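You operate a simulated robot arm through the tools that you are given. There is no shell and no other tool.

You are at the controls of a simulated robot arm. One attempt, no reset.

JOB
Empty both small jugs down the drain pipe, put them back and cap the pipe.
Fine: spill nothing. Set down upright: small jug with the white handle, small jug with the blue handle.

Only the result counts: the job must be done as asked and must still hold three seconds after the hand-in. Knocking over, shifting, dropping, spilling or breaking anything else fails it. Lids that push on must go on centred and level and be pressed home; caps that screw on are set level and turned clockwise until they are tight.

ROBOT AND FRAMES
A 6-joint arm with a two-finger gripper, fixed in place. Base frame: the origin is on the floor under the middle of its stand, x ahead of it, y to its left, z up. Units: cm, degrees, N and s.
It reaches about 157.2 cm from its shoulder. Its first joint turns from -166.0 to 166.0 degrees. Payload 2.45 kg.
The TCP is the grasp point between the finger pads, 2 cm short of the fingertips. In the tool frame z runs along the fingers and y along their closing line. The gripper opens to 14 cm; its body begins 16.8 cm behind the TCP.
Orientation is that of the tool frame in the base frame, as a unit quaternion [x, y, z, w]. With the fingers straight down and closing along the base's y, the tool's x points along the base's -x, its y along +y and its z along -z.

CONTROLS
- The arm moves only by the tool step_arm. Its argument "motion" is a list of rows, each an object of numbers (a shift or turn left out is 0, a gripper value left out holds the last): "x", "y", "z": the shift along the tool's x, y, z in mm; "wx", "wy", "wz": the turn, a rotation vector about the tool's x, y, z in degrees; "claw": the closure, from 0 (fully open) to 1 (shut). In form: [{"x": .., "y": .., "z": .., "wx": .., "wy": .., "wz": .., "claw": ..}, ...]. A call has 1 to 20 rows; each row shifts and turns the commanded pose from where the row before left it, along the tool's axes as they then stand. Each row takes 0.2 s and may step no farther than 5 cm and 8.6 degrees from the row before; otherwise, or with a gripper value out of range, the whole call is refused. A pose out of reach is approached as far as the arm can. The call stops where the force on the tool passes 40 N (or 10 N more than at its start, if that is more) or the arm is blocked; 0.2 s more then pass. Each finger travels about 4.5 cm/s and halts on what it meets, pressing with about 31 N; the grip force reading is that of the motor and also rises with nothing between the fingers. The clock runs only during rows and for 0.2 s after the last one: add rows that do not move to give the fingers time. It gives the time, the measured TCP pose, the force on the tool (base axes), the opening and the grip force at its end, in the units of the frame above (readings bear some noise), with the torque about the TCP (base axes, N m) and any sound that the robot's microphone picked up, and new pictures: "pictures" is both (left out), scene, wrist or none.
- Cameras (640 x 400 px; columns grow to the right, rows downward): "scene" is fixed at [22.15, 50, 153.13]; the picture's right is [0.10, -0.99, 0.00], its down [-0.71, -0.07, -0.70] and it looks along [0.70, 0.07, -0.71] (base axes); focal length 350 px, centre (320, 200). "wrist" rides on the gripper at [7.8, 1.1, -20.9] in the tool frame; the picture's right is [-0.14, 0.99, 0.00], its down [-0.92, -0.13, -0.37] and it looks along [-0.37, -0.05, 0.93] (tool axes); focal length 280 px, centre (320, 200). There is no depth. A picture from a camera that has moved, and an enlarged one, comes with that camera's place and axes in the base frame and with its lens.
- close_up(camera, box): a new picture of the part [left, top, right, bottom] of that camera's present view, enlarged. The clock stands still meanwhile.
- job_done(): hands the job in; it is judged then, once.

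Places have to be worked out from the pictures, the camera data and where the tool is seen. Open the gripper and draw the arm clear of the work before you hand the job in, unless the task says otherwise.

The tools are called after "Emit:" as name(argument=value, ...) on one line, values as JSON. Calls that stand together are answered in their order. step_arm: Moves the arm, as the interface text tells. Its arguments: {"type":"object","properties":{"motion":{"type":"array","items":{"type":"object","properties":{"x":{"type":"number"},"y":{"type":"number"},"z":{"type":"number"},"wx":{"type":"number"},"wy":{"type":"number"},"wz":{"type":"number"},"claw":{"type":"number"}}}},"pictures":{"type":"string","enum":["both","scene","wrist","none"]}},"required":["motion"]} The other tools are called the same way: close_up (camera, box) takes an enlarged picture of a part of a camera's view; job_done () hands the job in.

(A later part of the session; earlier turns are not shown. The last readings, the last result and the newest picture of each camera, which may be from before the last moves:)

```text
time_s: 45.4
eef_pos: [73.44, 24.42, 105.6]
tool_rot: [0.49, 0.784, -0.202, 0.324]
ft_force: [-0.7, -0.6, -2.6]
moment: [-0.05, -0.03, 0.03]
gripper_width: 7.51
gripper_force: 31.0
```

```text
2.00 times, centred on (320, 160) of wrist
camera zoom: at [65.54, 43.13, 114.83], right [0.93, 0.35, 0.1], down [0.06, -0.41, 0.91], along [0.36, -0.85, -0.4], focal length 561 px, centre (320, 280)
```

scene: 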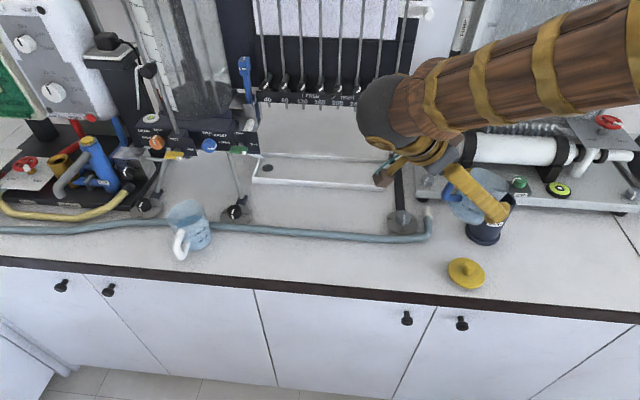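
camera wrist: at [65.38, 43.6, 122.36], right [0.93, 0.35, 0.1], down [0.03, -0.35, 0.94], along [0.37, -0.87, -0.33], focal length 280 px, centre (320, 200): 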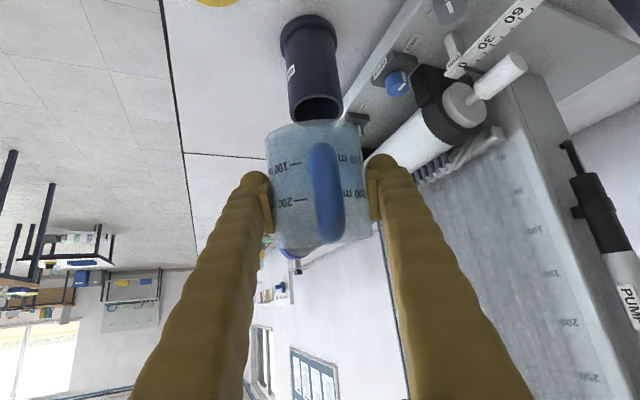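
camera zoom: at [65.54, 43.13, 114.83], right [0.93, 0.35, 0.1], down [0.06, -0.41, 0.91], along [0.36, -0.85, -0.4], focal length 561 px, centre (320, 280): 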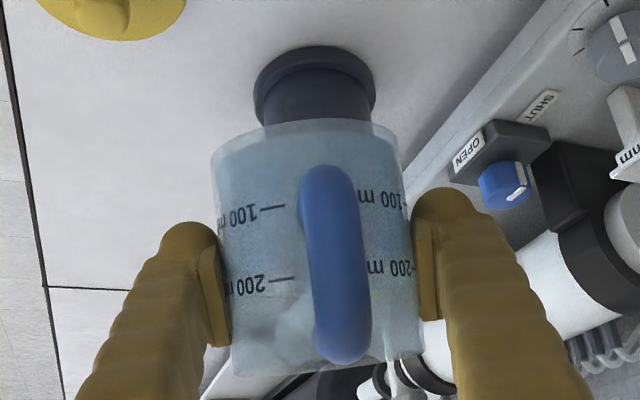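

Emit:
close_up(camera="scene", box=[450, 155, 520, 215])

```text
6.67 times, centred on (485, 185) of scene
camera zoom: at [22.15, 50.0, 153.13], right [0.1, -0.99, 0.0], down [-0.71, -0.07, -0.7], along [0.7, 0.07, -0.71], focal length 2333 px, centre (-780, 300)
```

zoom: 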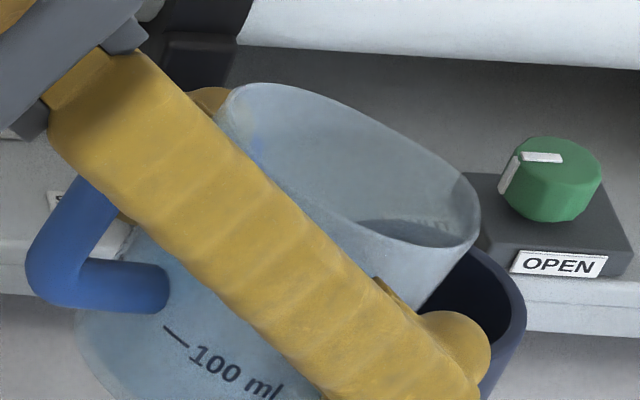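

I can see the liquid surface near the rim at the spout side and the lip sits over the mouth, about 1 cm short of its centre. I begin the slow pour: tilt 1° per row about the lip, sinking slightly.

Emit:
step_arm(motion=[{"wy": 0.5, "x": 0.1, "z": -0.08}, {"wy": 1, "x": 0.2, "z": -0.15}, {"wy": 1, "x": 0.2, "z": -0.15}, {"wy": 1, "x": 0.2, "z": -0.15}, {"wy": 1, "x": 0.2, "z": -0.15}, {"wy": 1, "x": 0.2, "z": -0.15}, {"wy": 0.5, "x": 0.1, "z": -0.08}, {}], pictures="none")

Emit:
close_up(camera="scene", box=[450, 155, 520, 215])

Emit:
close_up(camera="scene", box=[410, 130, 550, 260])

```text
time_s: 47.2
eef_pos: [73.53, 24.55, 105.65]
tool_rot: [0.499, 0.8, -0.177, 0.283]
ft_force: [-1.2, 0.3, -3.0]
moment: [-0.03, -0.01, 0.02]
gripper_width: 7.55
gripper_force: 30.4
```

```text
6.67 times, centred on (485, 185) of scene
camera zoom: at [22.15, 50.0, 153.13], right [0.1, -0.99, 0.0], down [-0.71, -0.07, -0.7], along [0.7, 0.07, -0.71], focal length 2333 px, centre (-780, 300)
```

zoom: 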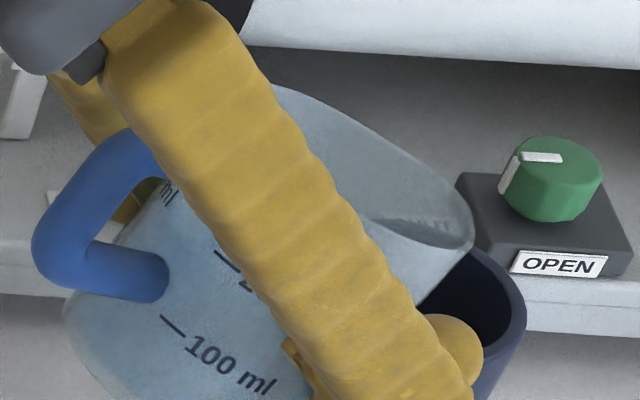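

```text
3.08 times, centred on (480, 195) of scene
camera zoom: at [22.15, 50.0, 153.13], right [0.1, -0.99, 0.0], down [-0.71, -0.07, -0.7], along [0.7, 0.07, -0.71], focal length 1077 px, centre (-172, 215)
```

zoom: 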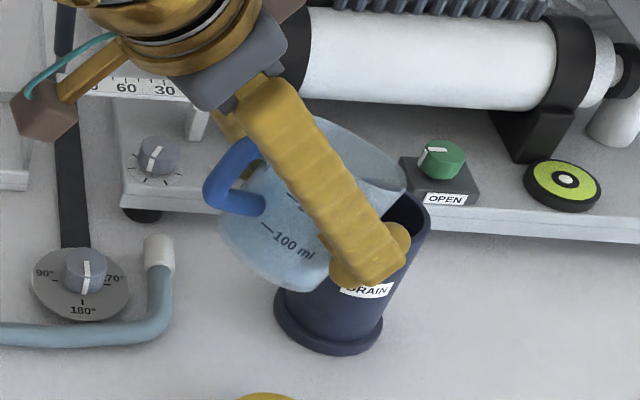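

No flow yet at 25°. I continue tilting in small steps about the lip.

Emit:
step_arm(motion=[{"wy": 1, "x": -0.18, "z": -0.49}, {"wy": 1, "x": -0.18, "z": -0.49}, {"wy": 1, "x": -0.18, "z": -0.49}, {"wy": 1, "x": -0.18, "z": -0.49}, {"wy": 1, "x": -0.18, "z": -0.49}, {}], pictures="none")

Emit:
close_up(camera="scene", box=[450, 155, 520, 215])

Emit:
close_up(camera="wrist", box=[230, 60, 410, 290])

```text
time_s: 48.6
eef_pos: [73.43, 24.5, 105.85]
tool_rot: [0.506, 0.811, -0.154, 0.249]
ft_force: [0.1, -0.5, -3.7]
moment: [-0.07, -0.01, 0.0]
gripper_width: 7.52
gripper_force: 31.7
```

```text
6.67 times, centred on (485, 185) of scene
camera zoom: at [22.15, 50.0, 153.13], right [0.1, -0.99, 0.0], down [-0.71, -0.07, -0.7], along [0.7, 0.07, -0.71], focal length 2333 px, centre (-780, 300)
```

zoom: 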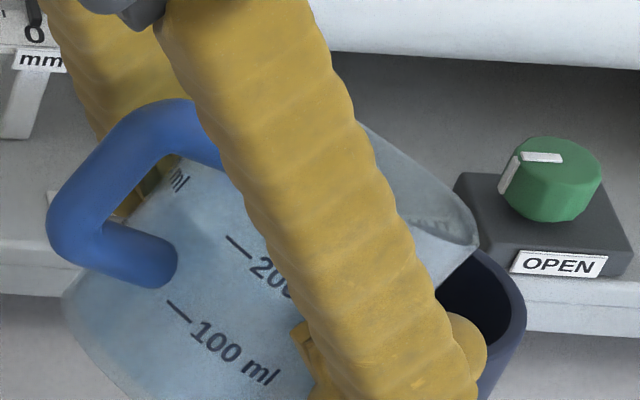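

```text
1.74 times, centred on (320, 175) of wrist
camera zoom: at [66.45, 41.37, 118.79], right [0.94, 0.33, 0.08], down [0.13, -0.56, 0.82], along [0.31, -0.76, -0.57], focal length 488 px, centre (320, 244)
```

zoom: 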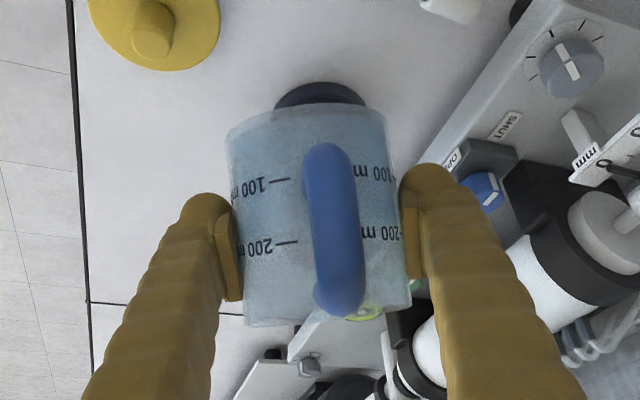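

Still no flow seen at 30°. I continue to about 37° in 1° steps about the lip and look again.

Emit:
step_arm(motion=[{"wy": 1, "x": -0.31, "z": -0.64}, {"wy": 1, "x": -0.31, "z": -0.64}, {"wy": 1, "x": -0.31, "z": -0.64}, {"wy": 1, "x": -0.31, "z": -0.64}, {"wy": 1, "x": -0.31, "z": -0.64}, {}], pictures="none")

Emit:
close_up(camera="scene", box=[450, 155, 520, 215])

Emit:
close_up(camera="wrist", box=[250, 80, 390, 240])

```text
time_s: 50.0
eef_pos: [73.37, 24.58, 106.17]
tool_rot: [0.513, 0.821, -0.132, 0.212]
ft_force: [-0.6, 0.4, -3.2]
moment: [-0.06, 0.01, 0.0]
gripper_width: 7.54
gripper_force: 30.9
```

```text
6.67 times, centred on (485, 185) of scene
camera zoom: at [22.15, 50.0, 153.13], right [0.1, -0.99, 0.0], down [-0.71, -0.07, -0.7], along [0.7, 0.07, -0.71], focal length 2333 px, centre (-780, 300)
```

zoom: 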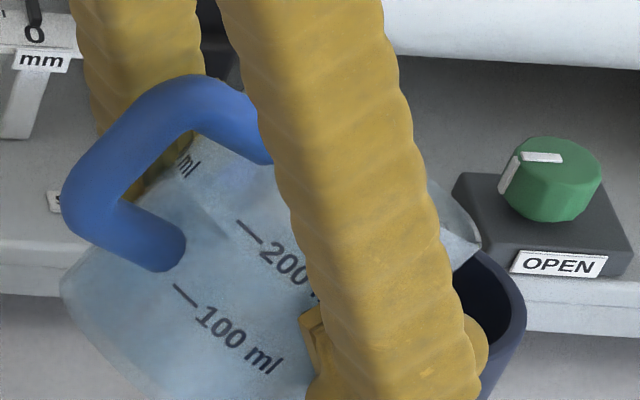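

```text
2.50 times, centred on (320, 160) of wrist
camera zoom: at [66.94, 40.35, 120.64], right [0.94, 0.33, 0.07], down [0.16, -0.62, 0.77], along [0.29, -0.71, -0.64], focal length 701 px, centre (320, 300)
```

zoom: 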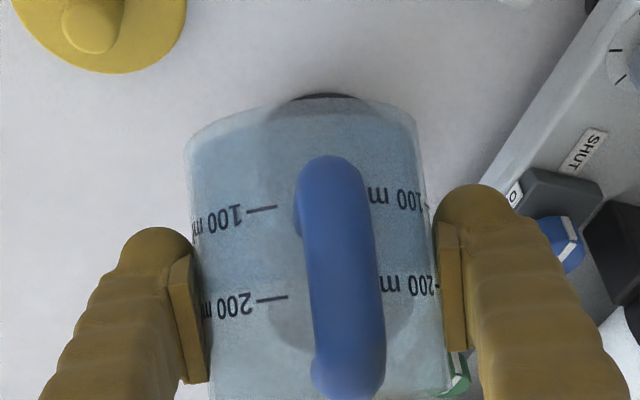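

Emit:
step_arm(motion=[{"wy": 1, "x": -0.36, "z": -0.72}, {"wy": 1, "x": -0.36, "z": -0.72}, {"wy": 1, "x": -0.36, "z": -0.72}, {"wy": 1, "x": -0.36, "z": -0.72}, {"wy": 1, "x": -0.36, "z": -0.72}, {}], pictures="both")

Emit:
close_up(camera="scene", box=[450, 155, 520, 225])

Emit:
close_up(camera="wrist", box=[250, 80, 390, 260])

```text
time_s: 51.4
eef_pos: [73.47, 24.6, 106.56]
tool_rot: [0.519, 0.829, -0.11, 0.176]
ft_force: [1.1, -0.6, -2.2]
moment: [-0.03, -0.02, 0.01]
gripper_width: 7.52
gripper_force: 30.7
camera wrist: at [67.58, 39.12, 122.5], right [0.95, 0.32, 0.06], down [0.19, -0.68, 0.71], along [0.27, -0.66, -0.7], focal length 280 px, centre (320, 200)
```

scene: 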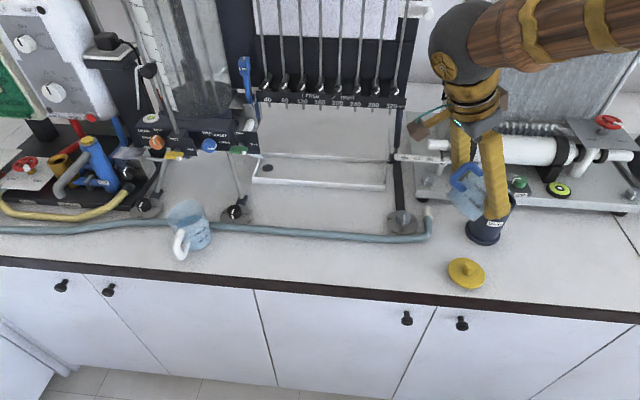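
wrist: 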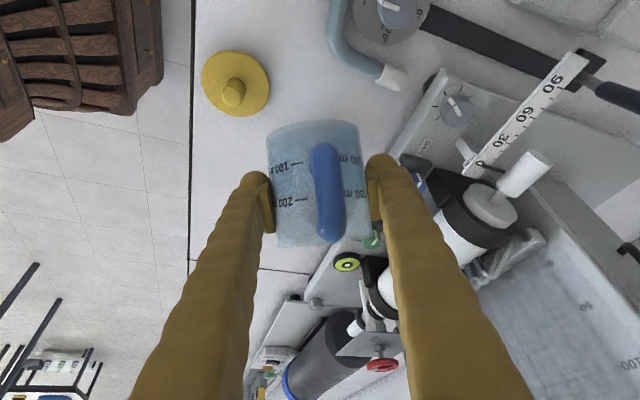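

```text
5.71 times, centred on (485, 190) of scene
camera zoom: at [22.15, 50.0, 153.13], right [0.1, -0.99, 0.0], down [-0.71, -0.07, -0.7], along [0.7, 0.07, -0.71], focal length 2000 px, centre (-623, 257)
```

zoom: 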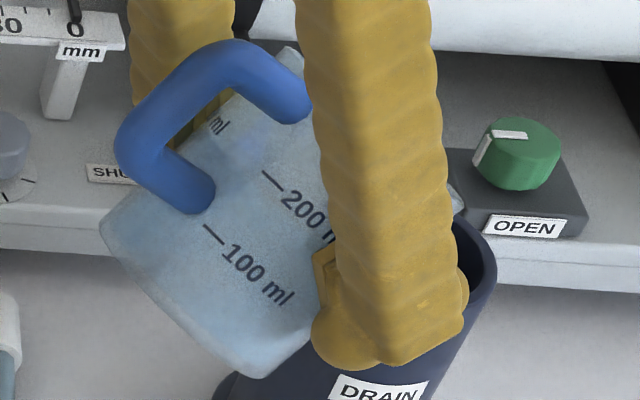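

```text
2.22 times, centred on (320, 170) of wrist
camera zoom: at [67.58, 39.12, 122.5], right [0.95, 0.32, 0.06], down [0.19, -0.68, 0.71], along [0.27, -0.66, -0.7], focal length 623 px, centre (320, 267)
```

zoom: 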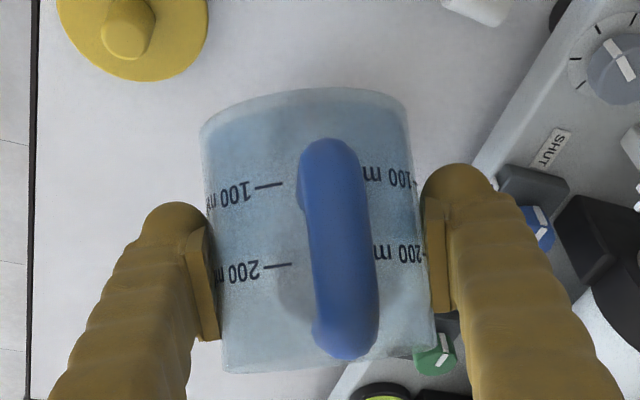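

At 40° now. The lip geometry is steady, so I keep tilting at a slow 1° per row to 50° while sinking slightly toward the mouth.

Emit:
step_arm(motion=[{"wy": 1, "x": -0.31, "z": -0.32}, {"wy": 1, "x": -0.31, "z": -0.32}, {"wy": 1, "x": -0.31, "z": -0.32}, {"wy": 1, "x": -0.31, "z": -0.32}, {"wy": 1, "x": -0.31, "z": -0.32}, {"wy": 1, "x": -0.31, "z": -0.32}, {"wy": 1, "x": -0.31, "z": -0.32}, {"wy": 1, "x": -0.31, "z": -0.32}, {"wy": 1, "x": -0.31, "z": -0.32}, {"wy": 1, "x": -0.31, "z": -0.32}], pictures="none")

Emit:
close_up(camera="scene", box=[440, 145, 530, 255])

Emit:
close_up(camera="wrist", box=[250, 80, 390, 260])

```text
time_s: 53.6
eef_pos: [73.58, 24.29, 106.94]
tool_rot: [0.526, 0.842, -0.064, 0.103]
ft_force: [0.5, 0.0, -2.0]
moment: [-0.07, -0.02, -0.01]
gripper_width: 7.51
gripper_force: 31.1
```

```text
3.64 times, centred on (485, 200) of scene
camera zoom: at [22.15, 50.0, 153.13], right [0.1, -0.99, 0.0], down [-0.71, -0.07, -0.7], along [0.7, 0.07, -0.71], focal length 1273 px, centre (-280, 200)
```

zoom: 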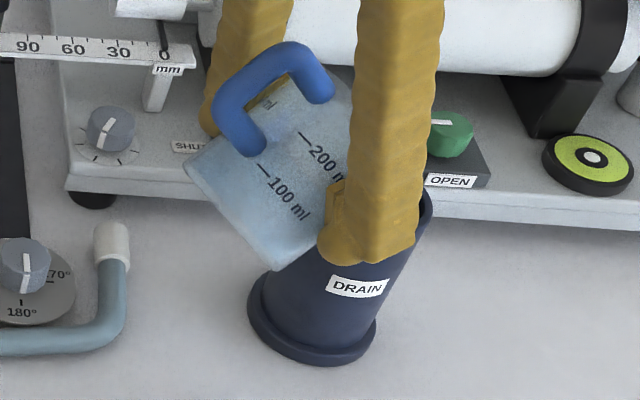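

```text
2.22 times, centred on (320, 170) of wrist
camera zoom: at [68.96, 36.28, 125.25], right [0.95, 0.31, 0.03], down [0.24, -0.78, 0.58], along [0.21, -0.54, -0.81], focal length 623 px, centre (320, 267)
```

zoom: 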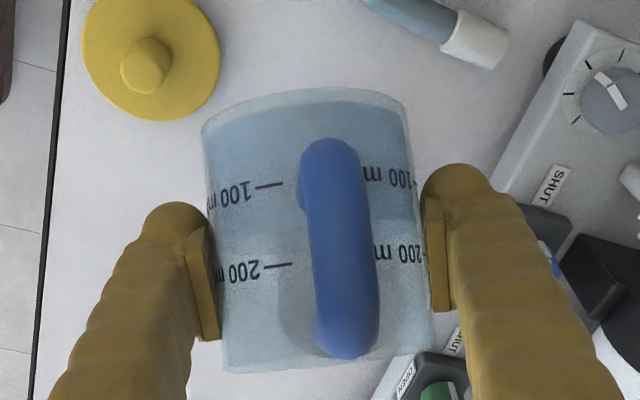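

At 50° the pour should be well under way. I slow to 0.5° per row and sink the lip to about 2.5 cm above the mouth to keep the stream well inside.

Emit:
step_arm(motion=[{"wy": 0.5, "x": 0.06, "z": 0.92}, {"wy": 0.5, "x": 0.06, "z": 0.92}, {"wy": 0.5, "x": 0.06, "z": 0.92}, {"wy": 0.5, "x": 0.06, "z": 0.92}, {"wy": 0.5, "x": 0.06, "z": 0.92}, {"wy": 0.5, "x": 0.06, "z": 0.92}, {"wy": 0.5, "x": 0.06, "z": 0.92}, {"wy": 0.5, "x": 0.06, "z": 0.92}, {"wy": 0.5, "x": -0.23, "z": -0.45}, {"wy": 0.5, "x": -0.23, "z": -0.45}, {"wy": 0.5, "x": -0.23, "z": -0.45}, {"wy": 0.5, "x": -0.23, "z": -0.45}, {"wy": 0.5, "x": -0.23, "z": -0.45}, {"wy": 0.5, "x": -0.23, "z": -0.45}, {"wy": 0.5, "x": -0.23, "z": -0.45}, {"wy": 0.5, "x": -0.23, "z": -0.45}], pictures="none")

Emit:
close_up(camera="scene", box=[440, 145, 530, 255])

Emit:
close_up(camera="wrist", box=[250, 80, 390, 260])

```text
time_s: 57.0
eef_pos: [73.5, 24.26, 106.64]
tool_rot: [0.529, 0.847, -0.028, 0.044]
ft_force: [0.2, -0.6, -1.2]
moment: [0.0, 0.03, 0.01]
gripper_width: 7.51
gripper_force: 31.1
```

```text
3.64 times, centred on (485, 200) of scene
camera zoom: at [22.15, 50.0, 153.13], right [0.1, -0.99, 0.0], down [-0.71, -0.07, -0.7], along [0.7, 0.07, -0.71], focal length 1273 px, centre (-280, 200)
```

zoom: 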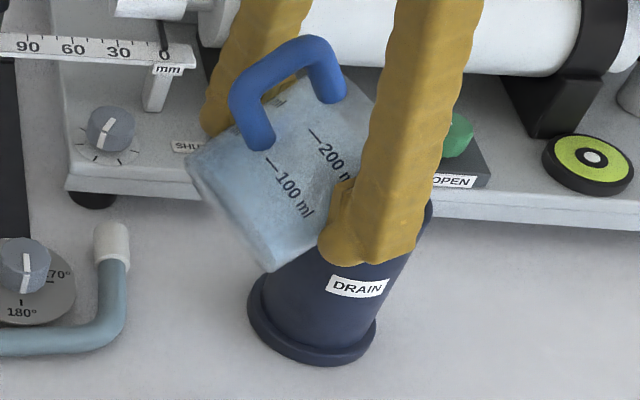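

```text
2.22 times, centred on (320, 170) of wrist
camera zoom: at [70.19, 33.71, 126.59], right [0.95, 0.31, 0.01], down [0.27, -0.84, 0.46], along [0.16, -0.44, -0.89], focal length 623 px, centre (320, 267)
```

zoom: 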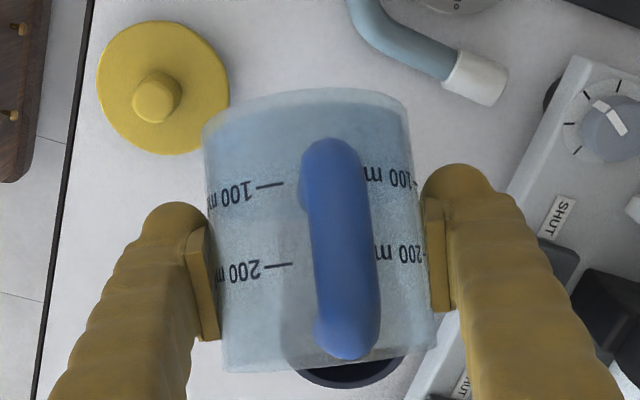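

The force reading is dropping (liquid leaving) and the wrist view confirms the mouth is right beneath the lip. I keep tilting slowly about the lip to 68°.

Emit:
step_arm(motion=[{"wy": 0.5, "x": -0.23, "z": -0.45}, {"wy": 0.5, "x": -0.23, "z": -0.45}, {"wy": 0.5, "x": -0.23, "z": -0.45}, {"wy": 0.5, "x": -0.23, "z": -0.45}, {"wy": 0.5, "x": -0.23, "z": -0.45}, {"wy": 0.5, "x": -0.23, "z": -0.45}, {"wy": 0.5, "x": -0.23, "z": -0.45}, {"wy": 0.5, "x": -0.23, "z": -0.45}, {"wy": 0.5, "x": -0.23, "z": -0.45}, {"wy": 0.5, "x": -0.23, "z": -0.45}, {"wy": 0.5, "x": -0.23, "z": -0.45}, {"wy": 0.5, "x": -0.23, "z": -0.45}, {"wy": 0.5, "x": -0.23, "z": -0.45}, {"wy": 0.5, "x": -0.23, "z": -0.45}, {"wy": 0.5, "x": -0.23, "z": -0.45}, {"wy": 0.5, "x": -0.23, "z": -0.45}, {"wy": 0.5, "x": -0.23, "z": -0.45}, {"wy": 0.5, "x": -0.23, "z": -0.45}, {"wy": 0.5, "x": -0.23, "z": -0.45}, {"wy": 0.5, "x": -0.23, "z": -0.45}], pictures="none")

Emit:
close_up(camera="scene", box=[440, 145, 530, 255])

Emit:
close_up(camera="wrist", box=[250, 100, 390, 280])

```text
time_s: 61.2
eef_pos: [73.79, 24.03, 107.6]
tool_rot: [0.53, 0.847, 0.019, -0.03]
ft_force: [0.0, -1.1, -1.7]
moment: [-0.06, -0.03, 0.01]
gripper_width: 7.5
gripper_force: 31.1
```

```text
3.64 times, centred on (485, 200) of scene
camera zoom: at [22.15, 50.0, 153.13], right [0.1, -0.99, 0.0], down [-0.71, -0.07, -0.7], along [0.7, 0.07, -0.71], focal length 1273 px, centre (-280, 200)
```

zoom: 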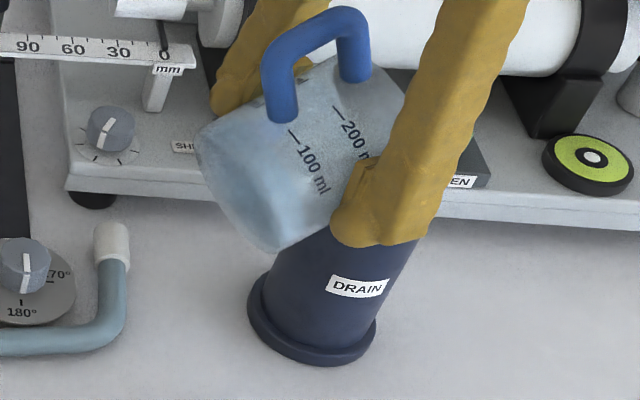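

```text
2.22 times, centred on (320, 190) of wrist
camera zoom: at [71.97, 30.15, 129.04], right [0.95, 0.31, -0.01], down [0.3, -0.9, 0.3], along [0.09, -0.29, -0.95], focal length 623 px, centre (320, 222)
```

zoom: 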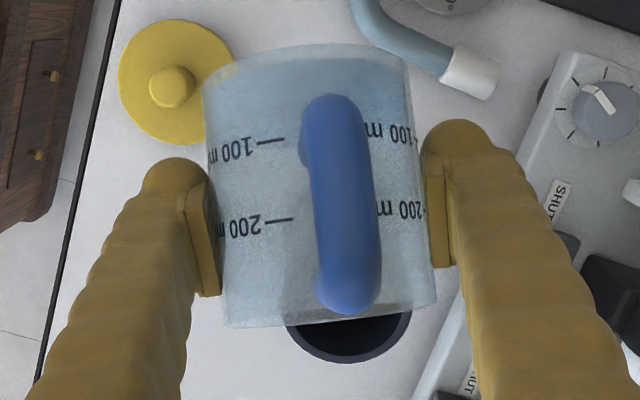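

Everything stays aligned. I continue tilting to 84° at 0.8° per row.

Emit:
step_arm(motion=[{"wy": 0.8, "x": -0.3, "z": -0.7}, {"wy": 0.8, "x": -0.3, "z": -0.7}, {"wy": 0.8, "x": -0.3, "z": -0.7}, {"wy": 0.8, "x": -0.3, "z": -0.7}, {"wy": 0.8, "x": -0.3, "z": -0.7}, {"wy": 0.8, "x": -0.3, "z": -0.7}, {"wy": 0.8, "x": -0.3, "z": -0.7}, {"wy": 0.8, "x": -0.3, "z": -0.7}, {"wy": 0.8, "x": -0.3, "z": -0.7}, {"wy": 0.8, "x": -0.3, "z": -0.7}, {"wy": 0.8, "x": -0.37, "z": -0.72}, {"wy": 0.8, "x": -0.37, "z": -0.72}, {"wy": 0.8, "x": -0.37, "z": -0.72}, {"wy": 0.8, "x": -0.37, "z": -0.72}, {"wy": 0.8, "x": -0.37, "z": -0.72}, {"wy": 0.8, "x": -0.37, "z": -0.72}, {"wy": 0.8, "x": -0.37, "z": -0.72}, {"wy": 0.8, "x": -0.37, "z": -0.72}, {"wy": 0.8, "x": -0.37, "z": -0.72}, {"wy": 0.8, "x": -0.37, "z": -0.72}], pictures="none")

Emit:
close_up(camera="scene", box=[440, 145, 530, 255])

Emit:
close_up(camera="wrist", box=[250, 100, 390, 280])

```text
time_s: 65.4
eef_pos: [74.19, 22.96, 108.89]
tool_rot: [0.522, 0.835, 0.093, -0.147]
ft_force: [0.9, -0.4, -1.0]
moment: [-0.03, -0.04, 0.02]
gripper_width: 7.52
gripper_force: 31.0
```

```text
3.64 times, centred on (485, 200) of scene
camera zoom: at [22.15, 50.0, 153.13], right [0.1, -0.99, 0.0], down [-0.71, -0.07, -0.7], along [0.7, 0.07, -0.71], focal length 1273 px, centre (-280, 200)
```

zoom: 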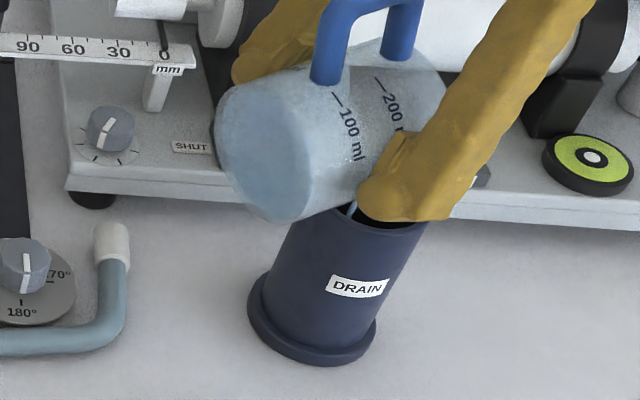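

```text
2.22 times, centred on (320, 190) of wrist
camera zoom: at [75.06, 23.74, 131.14], right [0.95, 0.32, -0.05], down [0.32, -0.95, 0.03], along [-0.03, -0.04, -1.0], focal length 623 px, centre (320, 222)
```

zoom: 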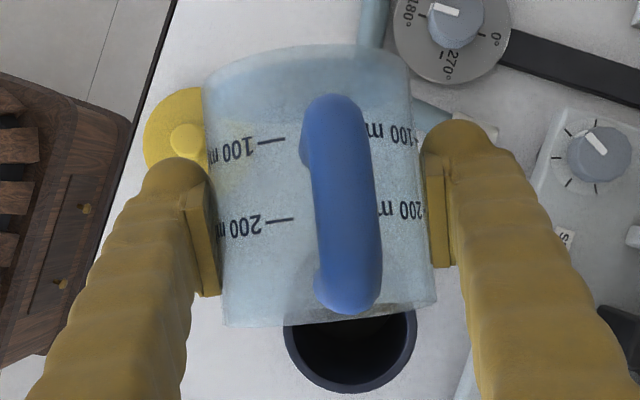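

A thin stream is visible falling inside the pipe mouth – good. I nudge the lip 4 mm forward and 3 mm left toward the centre while continuing the tilt to about 94°.

Emit:
step_arm(motion=[{"wy": 0.5, "x": -0.6, "y": 0.3, "z": -0.59}, {"wy": 0.5, "x": -0.6, "y": 0.3, "z": -0.59}, {"wy": 0.5, "x": -0.6, "y": 0.3, "z": -0.59}, {"wy": 0.5, "x": -0.6, "y": 0.3, "z": -0.59}, {"wy": 0.5, "x": -0.6, "y": 0.3, "z": -0.59}, {"wy": 0.5, "x": -0.6, "y": 0.3, "z": -0.59}, {"wy": 0.5, "x": -0.6, "y": 0.3, "z": -0.59}, {"wy": 0.5, "x": -0.6, "y": 0.3, "z": -0.59}, {"wy": 0.5, "x": -0.6, "y": 0.3, "z": -0.59}, {"wy": 0.5, "x": -0.6, "y": 0.3, "z": -0.59}, {"wy": 0.5, "x": -0.23, "z": -0.45}, {"wy": 0.5, "x": -0.23, "z": -0.45}, {"wy": 0.5, "x": -0.23, "z": -0.45}, {"wy": 0.5, "x": -0.23, "z": -0.45}, {"wy": 0.5, "x": -0.23, "z": -0.45}, {"wy": 0.5, "x": -0.23, "z": -0.45}, {"wy": 0.5, "x": -0.23, "z": -0.45}, {"wy": 0.5, "x": -0.23, "z": -0.45}, {"wy": 0.5, "x": -0.23, "z": -0.45}, {"wy": 0.5, "x": -0.23, "z": -0.45}], pictures="none")

Emit:
close_up(camera="scene", box=[440, 145, 530, 255])

Emit:
close_up(camera="wrist", box=[250, 100, 390, 280])

```text
time_s: 69.6
eef_pos: [74.99, 22.03, 109.52]
tool_rot: [0.512, 0.819, 0.138, -0.219]
ft_force: [0.2, 0.6, -1.0]
moment: [0.03, -0.01, 0.0]
gripper_width: 7.49
gripper_force: 31.4
```

```text
3.64 times, centred on (485, 200) of scene
camera zoom: at [22.15, 50.0, 153.13], right [0.1, -0.99, 0.0], down [-0.71, -0.07, -0.7], along [0.7, 0.07, -0.71], focal length 1273 px, centre (-280, 200)
```

zoom: 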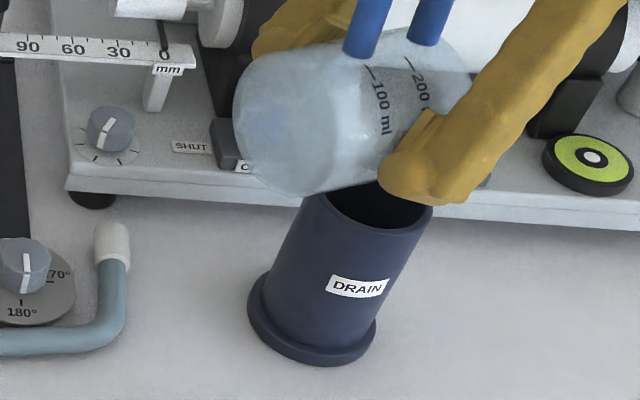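

```text
2.22 times, centred on (320, 190) of wrist
camera zoom: at [77.54, 19.32, 131.49], right [0.94, 0.33, -0.07], down [0.32, -0.94, -0.14], along [-0.11, 0.11, -0.99], focal length 623 px, centre (320, 222)
```

zoom: 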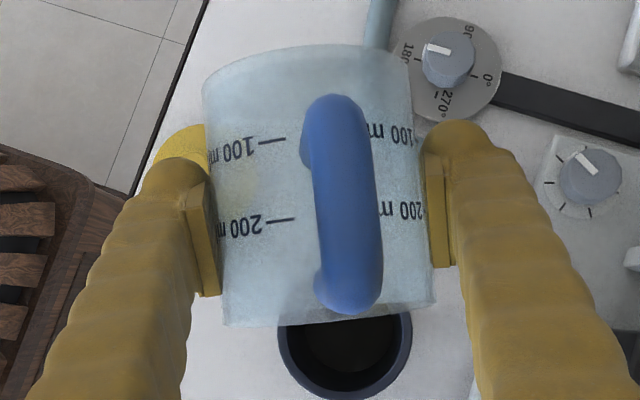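

The stream has ceased and no drops show on the counter. I tip further to about 112° to drain the rest and hold there.

Emit:
step_arm(motion=[{"wy": 1.5, "x": -0.7, "z": -1.35}, {"wy": 1.5, "x": -0.7, "z": -1.35}, {"wy": 1.5, "x": -0.7, "z": -1.35}, {"wy": 1.5, "x": -0.7, "z": -1.35}, {"wy": 1.5, "x": -0.7, "z": -1.35}, {"wy": 1.5, "x": -0.7, "z": -1.35}, {"wy": 1.5, "x": -0.7, "z": -1.35}, {"wy": 1.5, "x": -0.7, "z": -1.35}, {"wy": 1.5, "x": -0.7, "z": -1.35}, {"wy": 1.5, "x": -0.7, "z": -1.35}, {"wy": 1.5, "x": -0.7, "z": -1.35}, {"wy": 1.5, "x": -0.7, "z": -1.35}, {}, {}, {}, {}, {}, {}, {}, {}], pictures="both")

Emit:
close_up(camera="scene", box=[440, 145, 530, 255])

Emit:
close_up(camera="wrist", box=[250, 100, 390, 280])

```text
time_s: 73.8
eef_pos: [75.63, 20.36, 110.31]
tool_rot: [0.485, 0.774, 0.216, -0.345]
ft_force: [0.1, 0.1, -0.9]
moment: [0.0, -0.01, -0.02]
gripper_width: 7.5
gripper_force: 31.3
camera wrist: at [81.18, 11.74, 130.09], right [0.93, 0.35, -0.1], down [0.28, -0.86, -0.44], along [-0.24, 0.38, -0.89], focal length 280 px, centre (320, 200)
```

scene: 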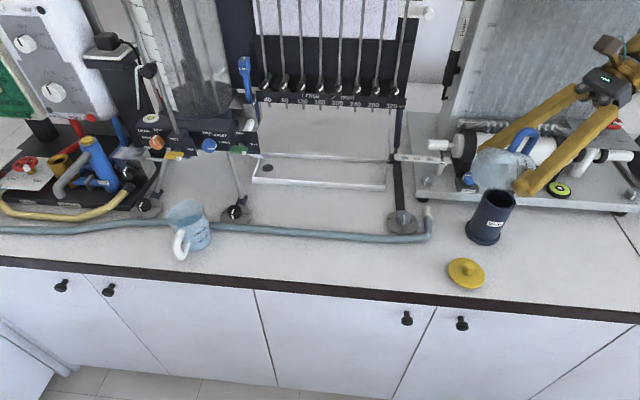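
wrist: 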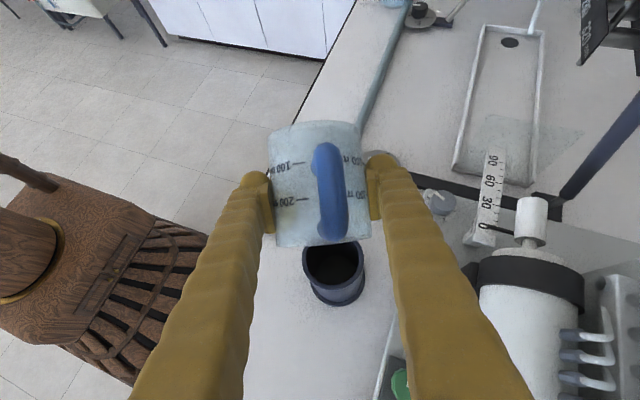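

```text
3.64 times, centred on (485, 200) of scene
camera zoom: at [22.15, 50.0, 153.13], right [0.1, -0.99, 0.0], down [-0.71, -0.07, -0.7], along [0.7, 0.07, -0.71], focal length 1273 px, centre (-280, 200)
```

zoom: 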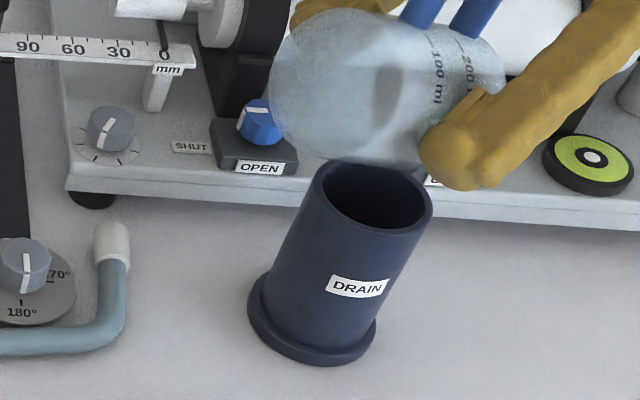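

```text
2.22 times, centred on (320, 190) of wrist
camera zoom: at [81.18, 11.74, 130.09], right [0.93, 0.35, -0.1], down [0.28, -0.86, -0.44], along [-0.24, 0.38, -0.89], focal length 623 px, centre (320, 222)
```

zoom: 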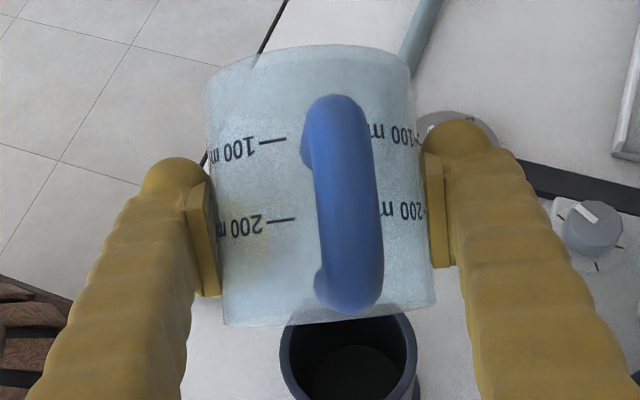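

The jug looks empty, the counter is dry. I rewind the tilt about the lip while slowly rising, staying over the pipe.

Emit:
step_arm(motion=[{"wy": -3, "x": 2.31, "z": 1.26}, {"wy": -3, "x": 2.31, "z": 1.26}, {"wy": -3, "x": 2.31, "z": 1.26}, {"wy": -3, "x": 2.31, "z": 1.26}, {"wy": -3, "x": 2.31, "z": 1.26}, {"wy": -3, "x": 2.31, "z": 1.26}, {"wy": -3, "x": 2.31, "z": 1.26}, {"wy": -3, "x": 2.31, "z": 1.26}, {"wy": -3, "x": 2.31, "z": 1.26}, {"wy": -3, "x": 1.57, "z": 0.96}, {"wy": -3, "x": 1.57, "z": 0.96}, {"wy": -3, "x": 1.57, "z": 0.96}, {"wy": -3, "x": 1.57, "z": 0.96}, {"wy": -3, "x": 1.57, "z": 0.96}, {"wy": -3, "x": 1.57, "z": 0.96}, {"wy": -3, "x": 1.57, "z": 0.96}, {"wy": -3, "x": 1.57, "z": 0.96}, {}], pictures="scene")

Emit:
close_up(camera="scene", box=[440, 135, 530, 245])

```text
time_s: 77.6
eef_pos: [74.05, 23.74, 110.08]
tool_rot: [0.53, 0.848, -0.013, 0.022]
ft_force: [0.4, 0.5, -0.5]
moment: [-0.02, 0.03, -0.01]
gripper_width: 7.46
gripper_force: 31.0
```

scene: 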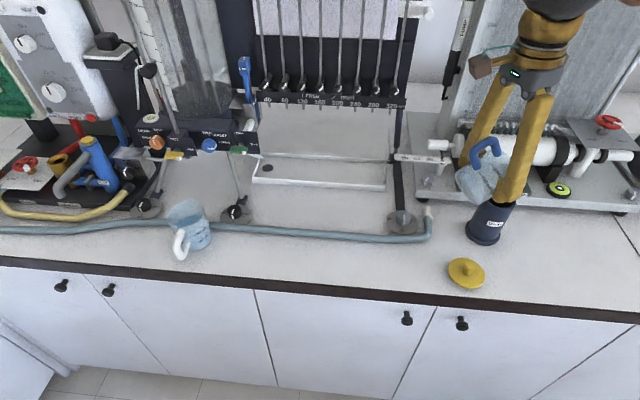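

```text
3.64 times, centred on (485, 190) of scene
camera zoom: at [22.15, 50.0, 153.13], right [0.1, -0.99, 0.0], down [-0.71, -0.07, -0.7], along [0.7, 0.07, -0.71], focal length 1273 px, centre (-280, 236)
```

zoom: 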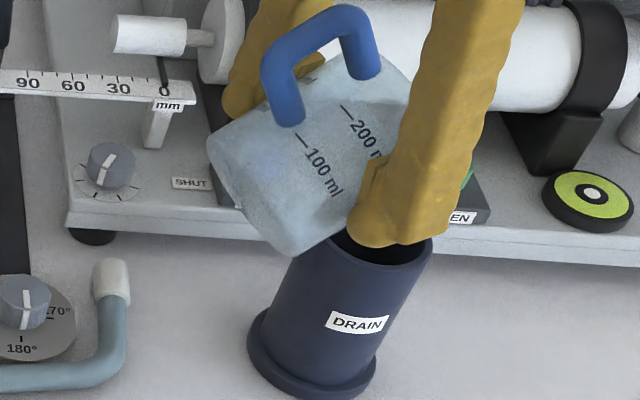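

Jug is clearly empty and light. I finish righting it while rising clear of the pipe.

Emit:
step_arm(motion=[{"wy": -3, "x": 0.82, "z": 1.0}, {"wy": -3, "x": 0.82, "z": 1.0}, {"wy": -3, "x": 0.82, "z": 1.0}, {"wy": -3, "x": 0.82, "z": 1.0}, {"wy": -3, "x": 0.82, "z": 1.0}, {"wy": -3, "x": 0.82, "z": 1.0}, {"wy": -3, "x": 0.82, "z": 1.0}, {"wy": -3, "x": 0.82, "z": 1.0}, {"wy": -3.083, "x": -2.28, "z": -0.76}, {"wy": -3.083, "x": -2.28, "z": -0.76}, {"wy": -3.083, "x": -2.28, "z": -0.76}, {"wy": -3.083, "x": -2.28, "z": -0.76}, {"wy": -3.083, "x": -2.28, "z": -0.76}, {"wy": -3.083, "x": -2.28, "z": -0.76}, {"wy": -3.083, "x": -2.28, "z": -0.76}, {"wy": -3.083, "x": -2.28, "z": -0.76}, {"wy": -3.083, "x": -2.28, "z": -0.76}, {"wy": -3.083, "x": -2.28, "z": -0.76}, {"wy": -3.083, "x": -2.28, "z": -0.76}, {"wy": -3.083, "x": -2.28, "z": -0.76}], pictures="both")

```text
time_s: 81.8
eef_pos: [74.45, 23.15, 111.77]
tool_rot: [0.449, 0.72, -0.28, 0.449]
ft_force: [0.0, 0.3, -0.2]
moment: [0.0, 0.02, -0.03]
gripper_width: 7.45
gripper_force: 31.0
camera wrist: at [65.73, 43.62, 113.83], right [0.92, 0.38, 0.12], down [-0.08, -0.12, 0.99], along [0.39, -0.92, -0.08], focal length 280 px, centre (320, 200)
```

scene: 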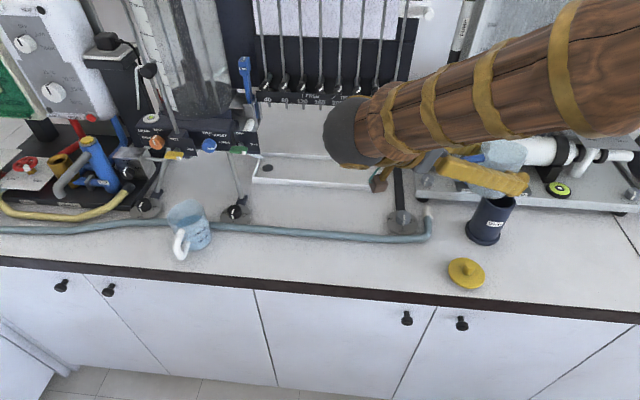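
wrist: 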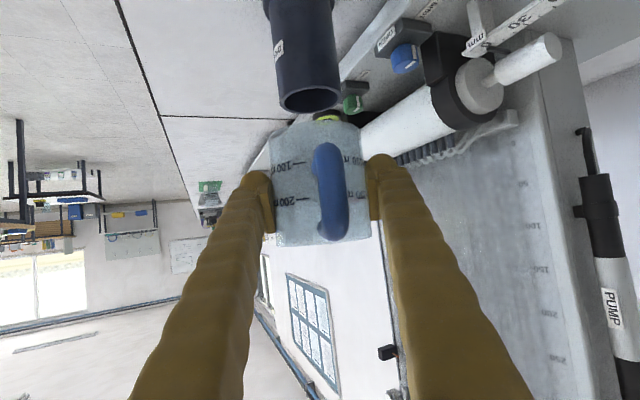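

Upright again. I carry the jug back along the same line and yaw the hand back to face forward above its original spot.

Emit:
step_arm(motion=[{"x": 4.06, "y": -0.26, "z": -12.9}, {"x": 4.06, "y": -0.26, "z": -12.9}, {"x": 4.06, "y": -0.26, "z": -12.9}, {"x": 4.06, "y": -0.26, "z": -12.9}, {"x": 4.06, "y": -0.26, "z": -12.9}, {"x": 4.06, "y": -0.26, "z": -12.9}, {"x": 4.06, "y": -0.26, "z": -12.9}, {"x": 4.06, "y": -0.26, "z": -12.9}, {"x": 4.06, "y": -0.26, "z": -12.9}, {"x": 4.06, "y": -0.26, "z": -12.9}, {"wx": -7.19, "wz": -3.506}, {"wx": -7.19, "wz": -3.506}, {"wx": -7.19, "wz": -3.506}, {"wx": -7.19, "wz": -3.506}, {"wx": -7.19, "wz": -3.506}, {"wx": -7.19, "wz": -3.506}, {"wx": -7.19, "wz": -3.506}, {"wx": -7.19, "wz": -3.506}, {}, {}], pictures="both")

```text
time_s: 86.0
eef_pos: [68.33, 35.1, 113.61]
tool_rot: [-0.001, 0.848, 0.0, 0.529]
ft_force: [-0.6, -0.6, -1.6]
moment: [0.03, -0.02, 0.02]
gripper_width: 7.42
gripper_force: 31.0
camera wrist: at [46.12, 36.22, 115.79], right [0.06, 0.99, 0.12], down [0.07, -0.13, 0.99], along [1.0, -0.05, -0.08], focal length 280 px, centre (320, 200)
```

scene: 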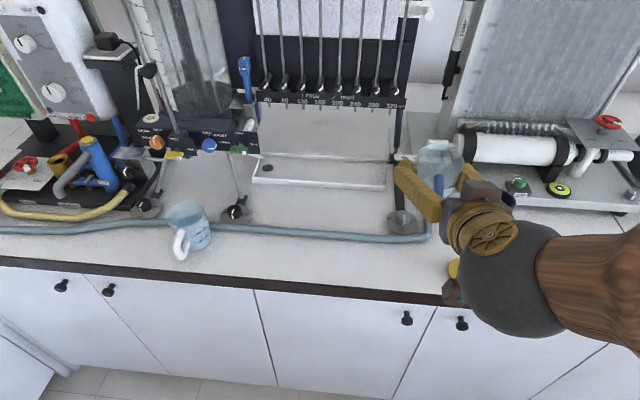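
wrist: 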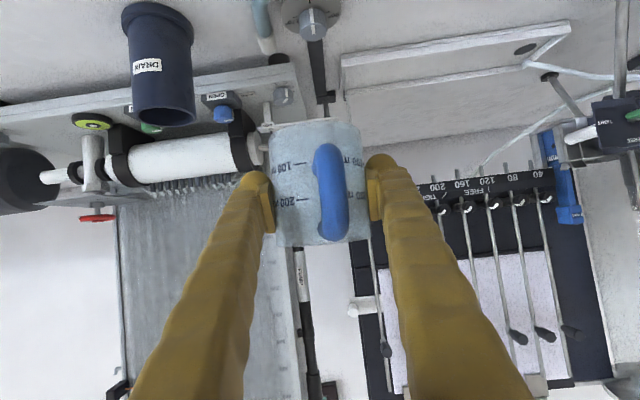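

Emit:
close_up(camera="wrist", box=[230, 20, 410, 260])

Emit:
close_up(camera="scene", box=[370, 120, 530, 250])

```text
1.67 times, centred on (320, 140) of wrist
camera zoom: at [46.12, 36.22, 115.79], right [0.06, 0.99, 0.12], down [0.07, -0.13, 0.99], along [1.0, -0.05, -0.08], focal length 467 px, centre (320, 300)
```

zoom: 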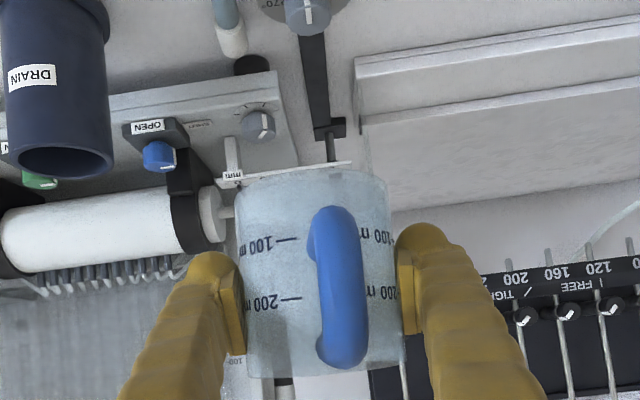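

```text
3.08 times, centred on (450, 185) of scene
camera zoom: at [22.15, 50.0, 153.13], right [0.1, -0.99, 0.0], down [-0.71, -0.07, -0.7], along [0.7, 0.07, -0.71], focal length 1077 px, centre (-80, 246)
```

zoom: 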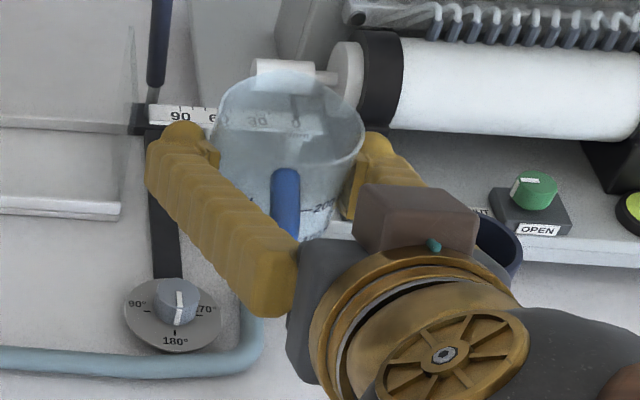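

The jug is empty and still upright in the fingers, directly above its original place. I lower it 17 cm, stopping just above the counter.

Emit:
step_arm(motion=[{"x": 9, "z": 4.38}, {"x": 18, "z": 8.76}, {"x": 18, "z": 8.76}, {"x": 18, "z": 8.76}, {"x": 18, "z": 8.76}, {"x": 18, "z": 8.76}, {"x": 18, "z": 8.76}, {"x": 18, "z": 8.76}, {"x": 9, "z": 4.38}, {"x": 9, "z": 4.38}, {"x": 4.5, "z": 2.19}, {"x": 4.5, "z": 2.19}, {"x": 4.5, "z": 2.19}, {"x": 3.6, "z": 1.75}, {}, {}], pictures="both")

Emit:
close_up(camera="wrist", box=[230, 60, 410, 260])

```text
time_s: 89.4
eef_pos: [68.24, 35.14, 94.86]
tool_rot: [0.0, 0.848, 0.0, 0.53]
ft_force: [0.4, 9.1, 25.8]
moment: [-0.36, 0.16, -0.06]
gripper_width: 7.43
gripper_force: 31.3
camera wrist: at [46.11, 36.27, 96.96], right [0.06, 0.99, 0.12], down [0.07, -0.13, 0.99], along [1.0, -0.05, -0.08], focal length 280 px, centre (320, 200)
```

scene: 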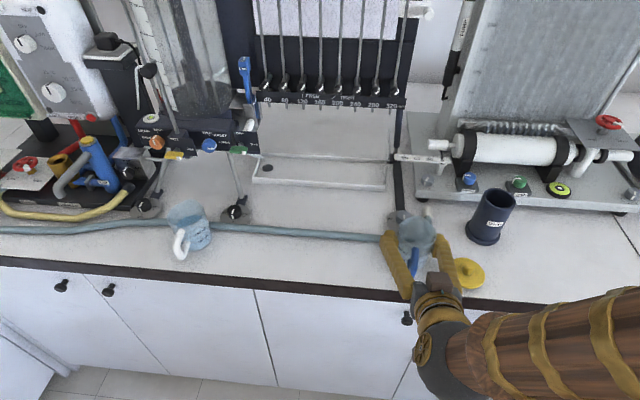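
wrist: 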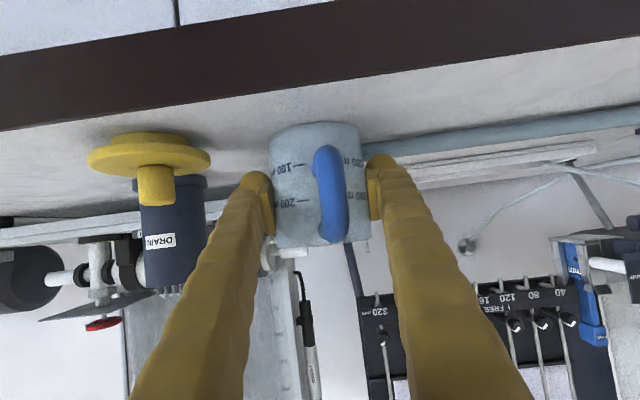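

```text
2.00 times, centred on (320, 160) of wrist
camera zoom: at [46.11, 36.27, 96.96], right [0.06, 0.99, 0.12], down [0.07, -0.13, 0.99], along [1.0, -0.05, -0.08], focal length 561 px, centre (320, 280)
```

zoom: 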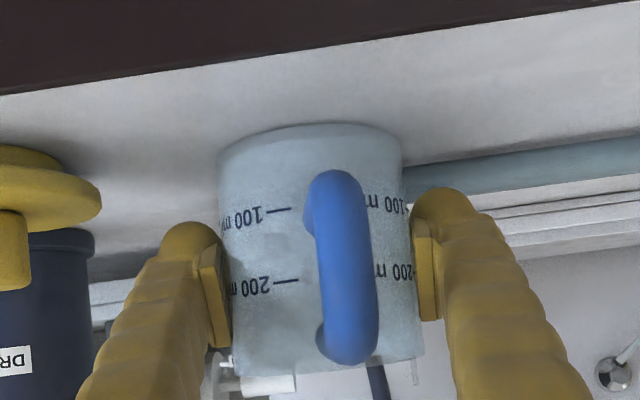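

I came down a bit more than planned and the jug is pressing on the counter (26 N). I ease up in small steps to relieve the force before opening.

Emit:
step_arm(motion=[{"x": -0.45, "z": -0.22}, {"x": -0.45, "z": -0.22}, {}], pictures="none")

```text
time_s: 90.2
eef_pos: [68.31, 35.02, 94.92]
tool_rot: [-0.001, 0.848, 0.001, 0.53]
ft_force: [1.1, 7.0, 23.0]
moment: [-0.44, 0.07, -0.04]
gripper_width: 7.44
gripper_force: 31.4
```

Emit:
step_arm(motion=[{"x": -0.9, "z": -0.44}, {"x": -0.9, "z": -0.44}, {}], pictures="none")

```text
time_s: 91.0
eef_pos: [68.28, 35.02, 95.07]
tool_rot: [0.001, 0.849, -0.001, 0.528]
ft_force: [-0.8, -0.1, -1.7]
moment: [-0.02, -0.01, -0.03]
gripper_width: 7.48
gripper_force: 31.1
```

The load is relieved; the base is within a millimetre of the counter. I lower 1 mm and open the fingers slowly.

Emit:
step_arm(motion=[{"x": 0.9, "z": 0.44}, {}, {"claw": 0.44}, {"claw": 0.42}, {"claw": 0.4}, {"claw": 0.36}, {"claw": 0.32}, {"claw": 0.3}, {}, {}], pictures="both")

Emit:
close_up(camera="wrist", box=[230, 60, 410, 260])

Emit:
close_up(camera="scene", box=[370, 195, 500, 300])

```text
time_s: 93.2
eef_pos: [68.43, 35.05, 94.94]
tool_rot: [0.001, 0.848, -0.001, 0.53]
ft_force: [0.0, -0.1, 0.5]
moment: [-0.03, 0.02, 0.02]
gripper_width: 9.79
gripper_force: 0.1
camera wrist: at [46.12, 36.23, 97.06], right [0.06, 0.99, 0.12], down [0.07, -0.13, 0.99], along [1.0, -0.05, -0.08], focal length 280 px, centre (320, 200)
```

scene: 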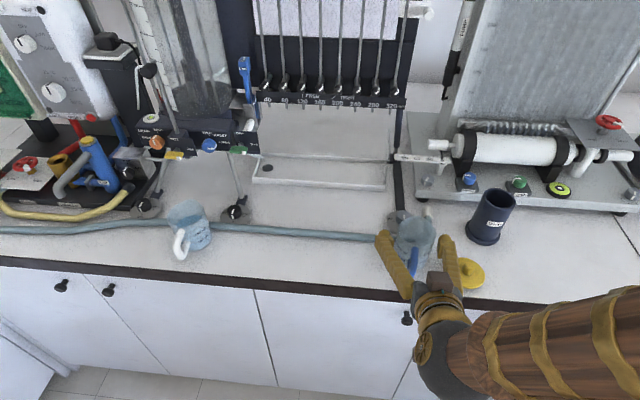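
wrist: 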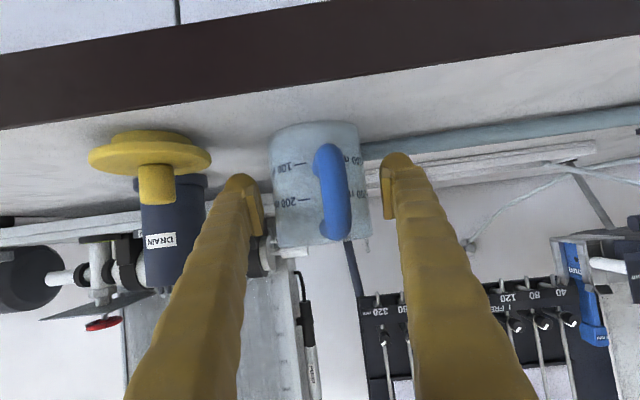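

```text
2.00 times, centred on (320, 160) of wrist
camera zoom: at [46.12, 36.23, 97.06], right [0.06, 0.99, 0.12], down [0.07, -0.13, 0.99], along [1.0, -0.05, -0.08], focal length 561 px, centre (320, 280)
```

zoom: 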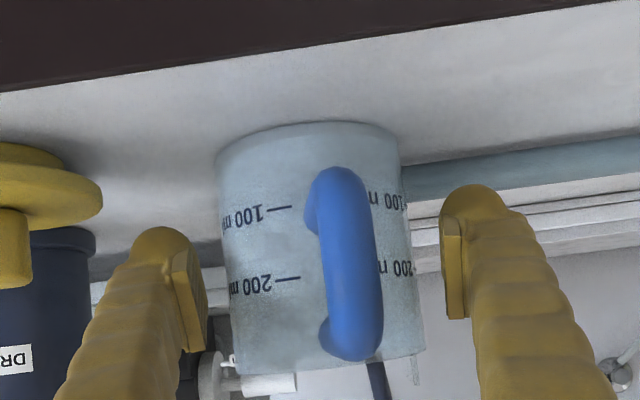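

```text
3.81 times, centred on (435, 248) of scene
camera zoom: at [22.15, 50.0, 153.13], right [0.1, -0.99, 0.0], down [-0.71, -0.07, -0.7], along [0.7, 0.07, -0.71], focal length 1333 px, centre (-118, 19)
```

zoom: 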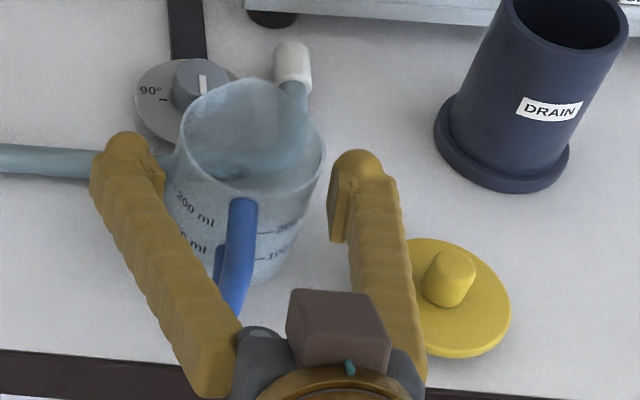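

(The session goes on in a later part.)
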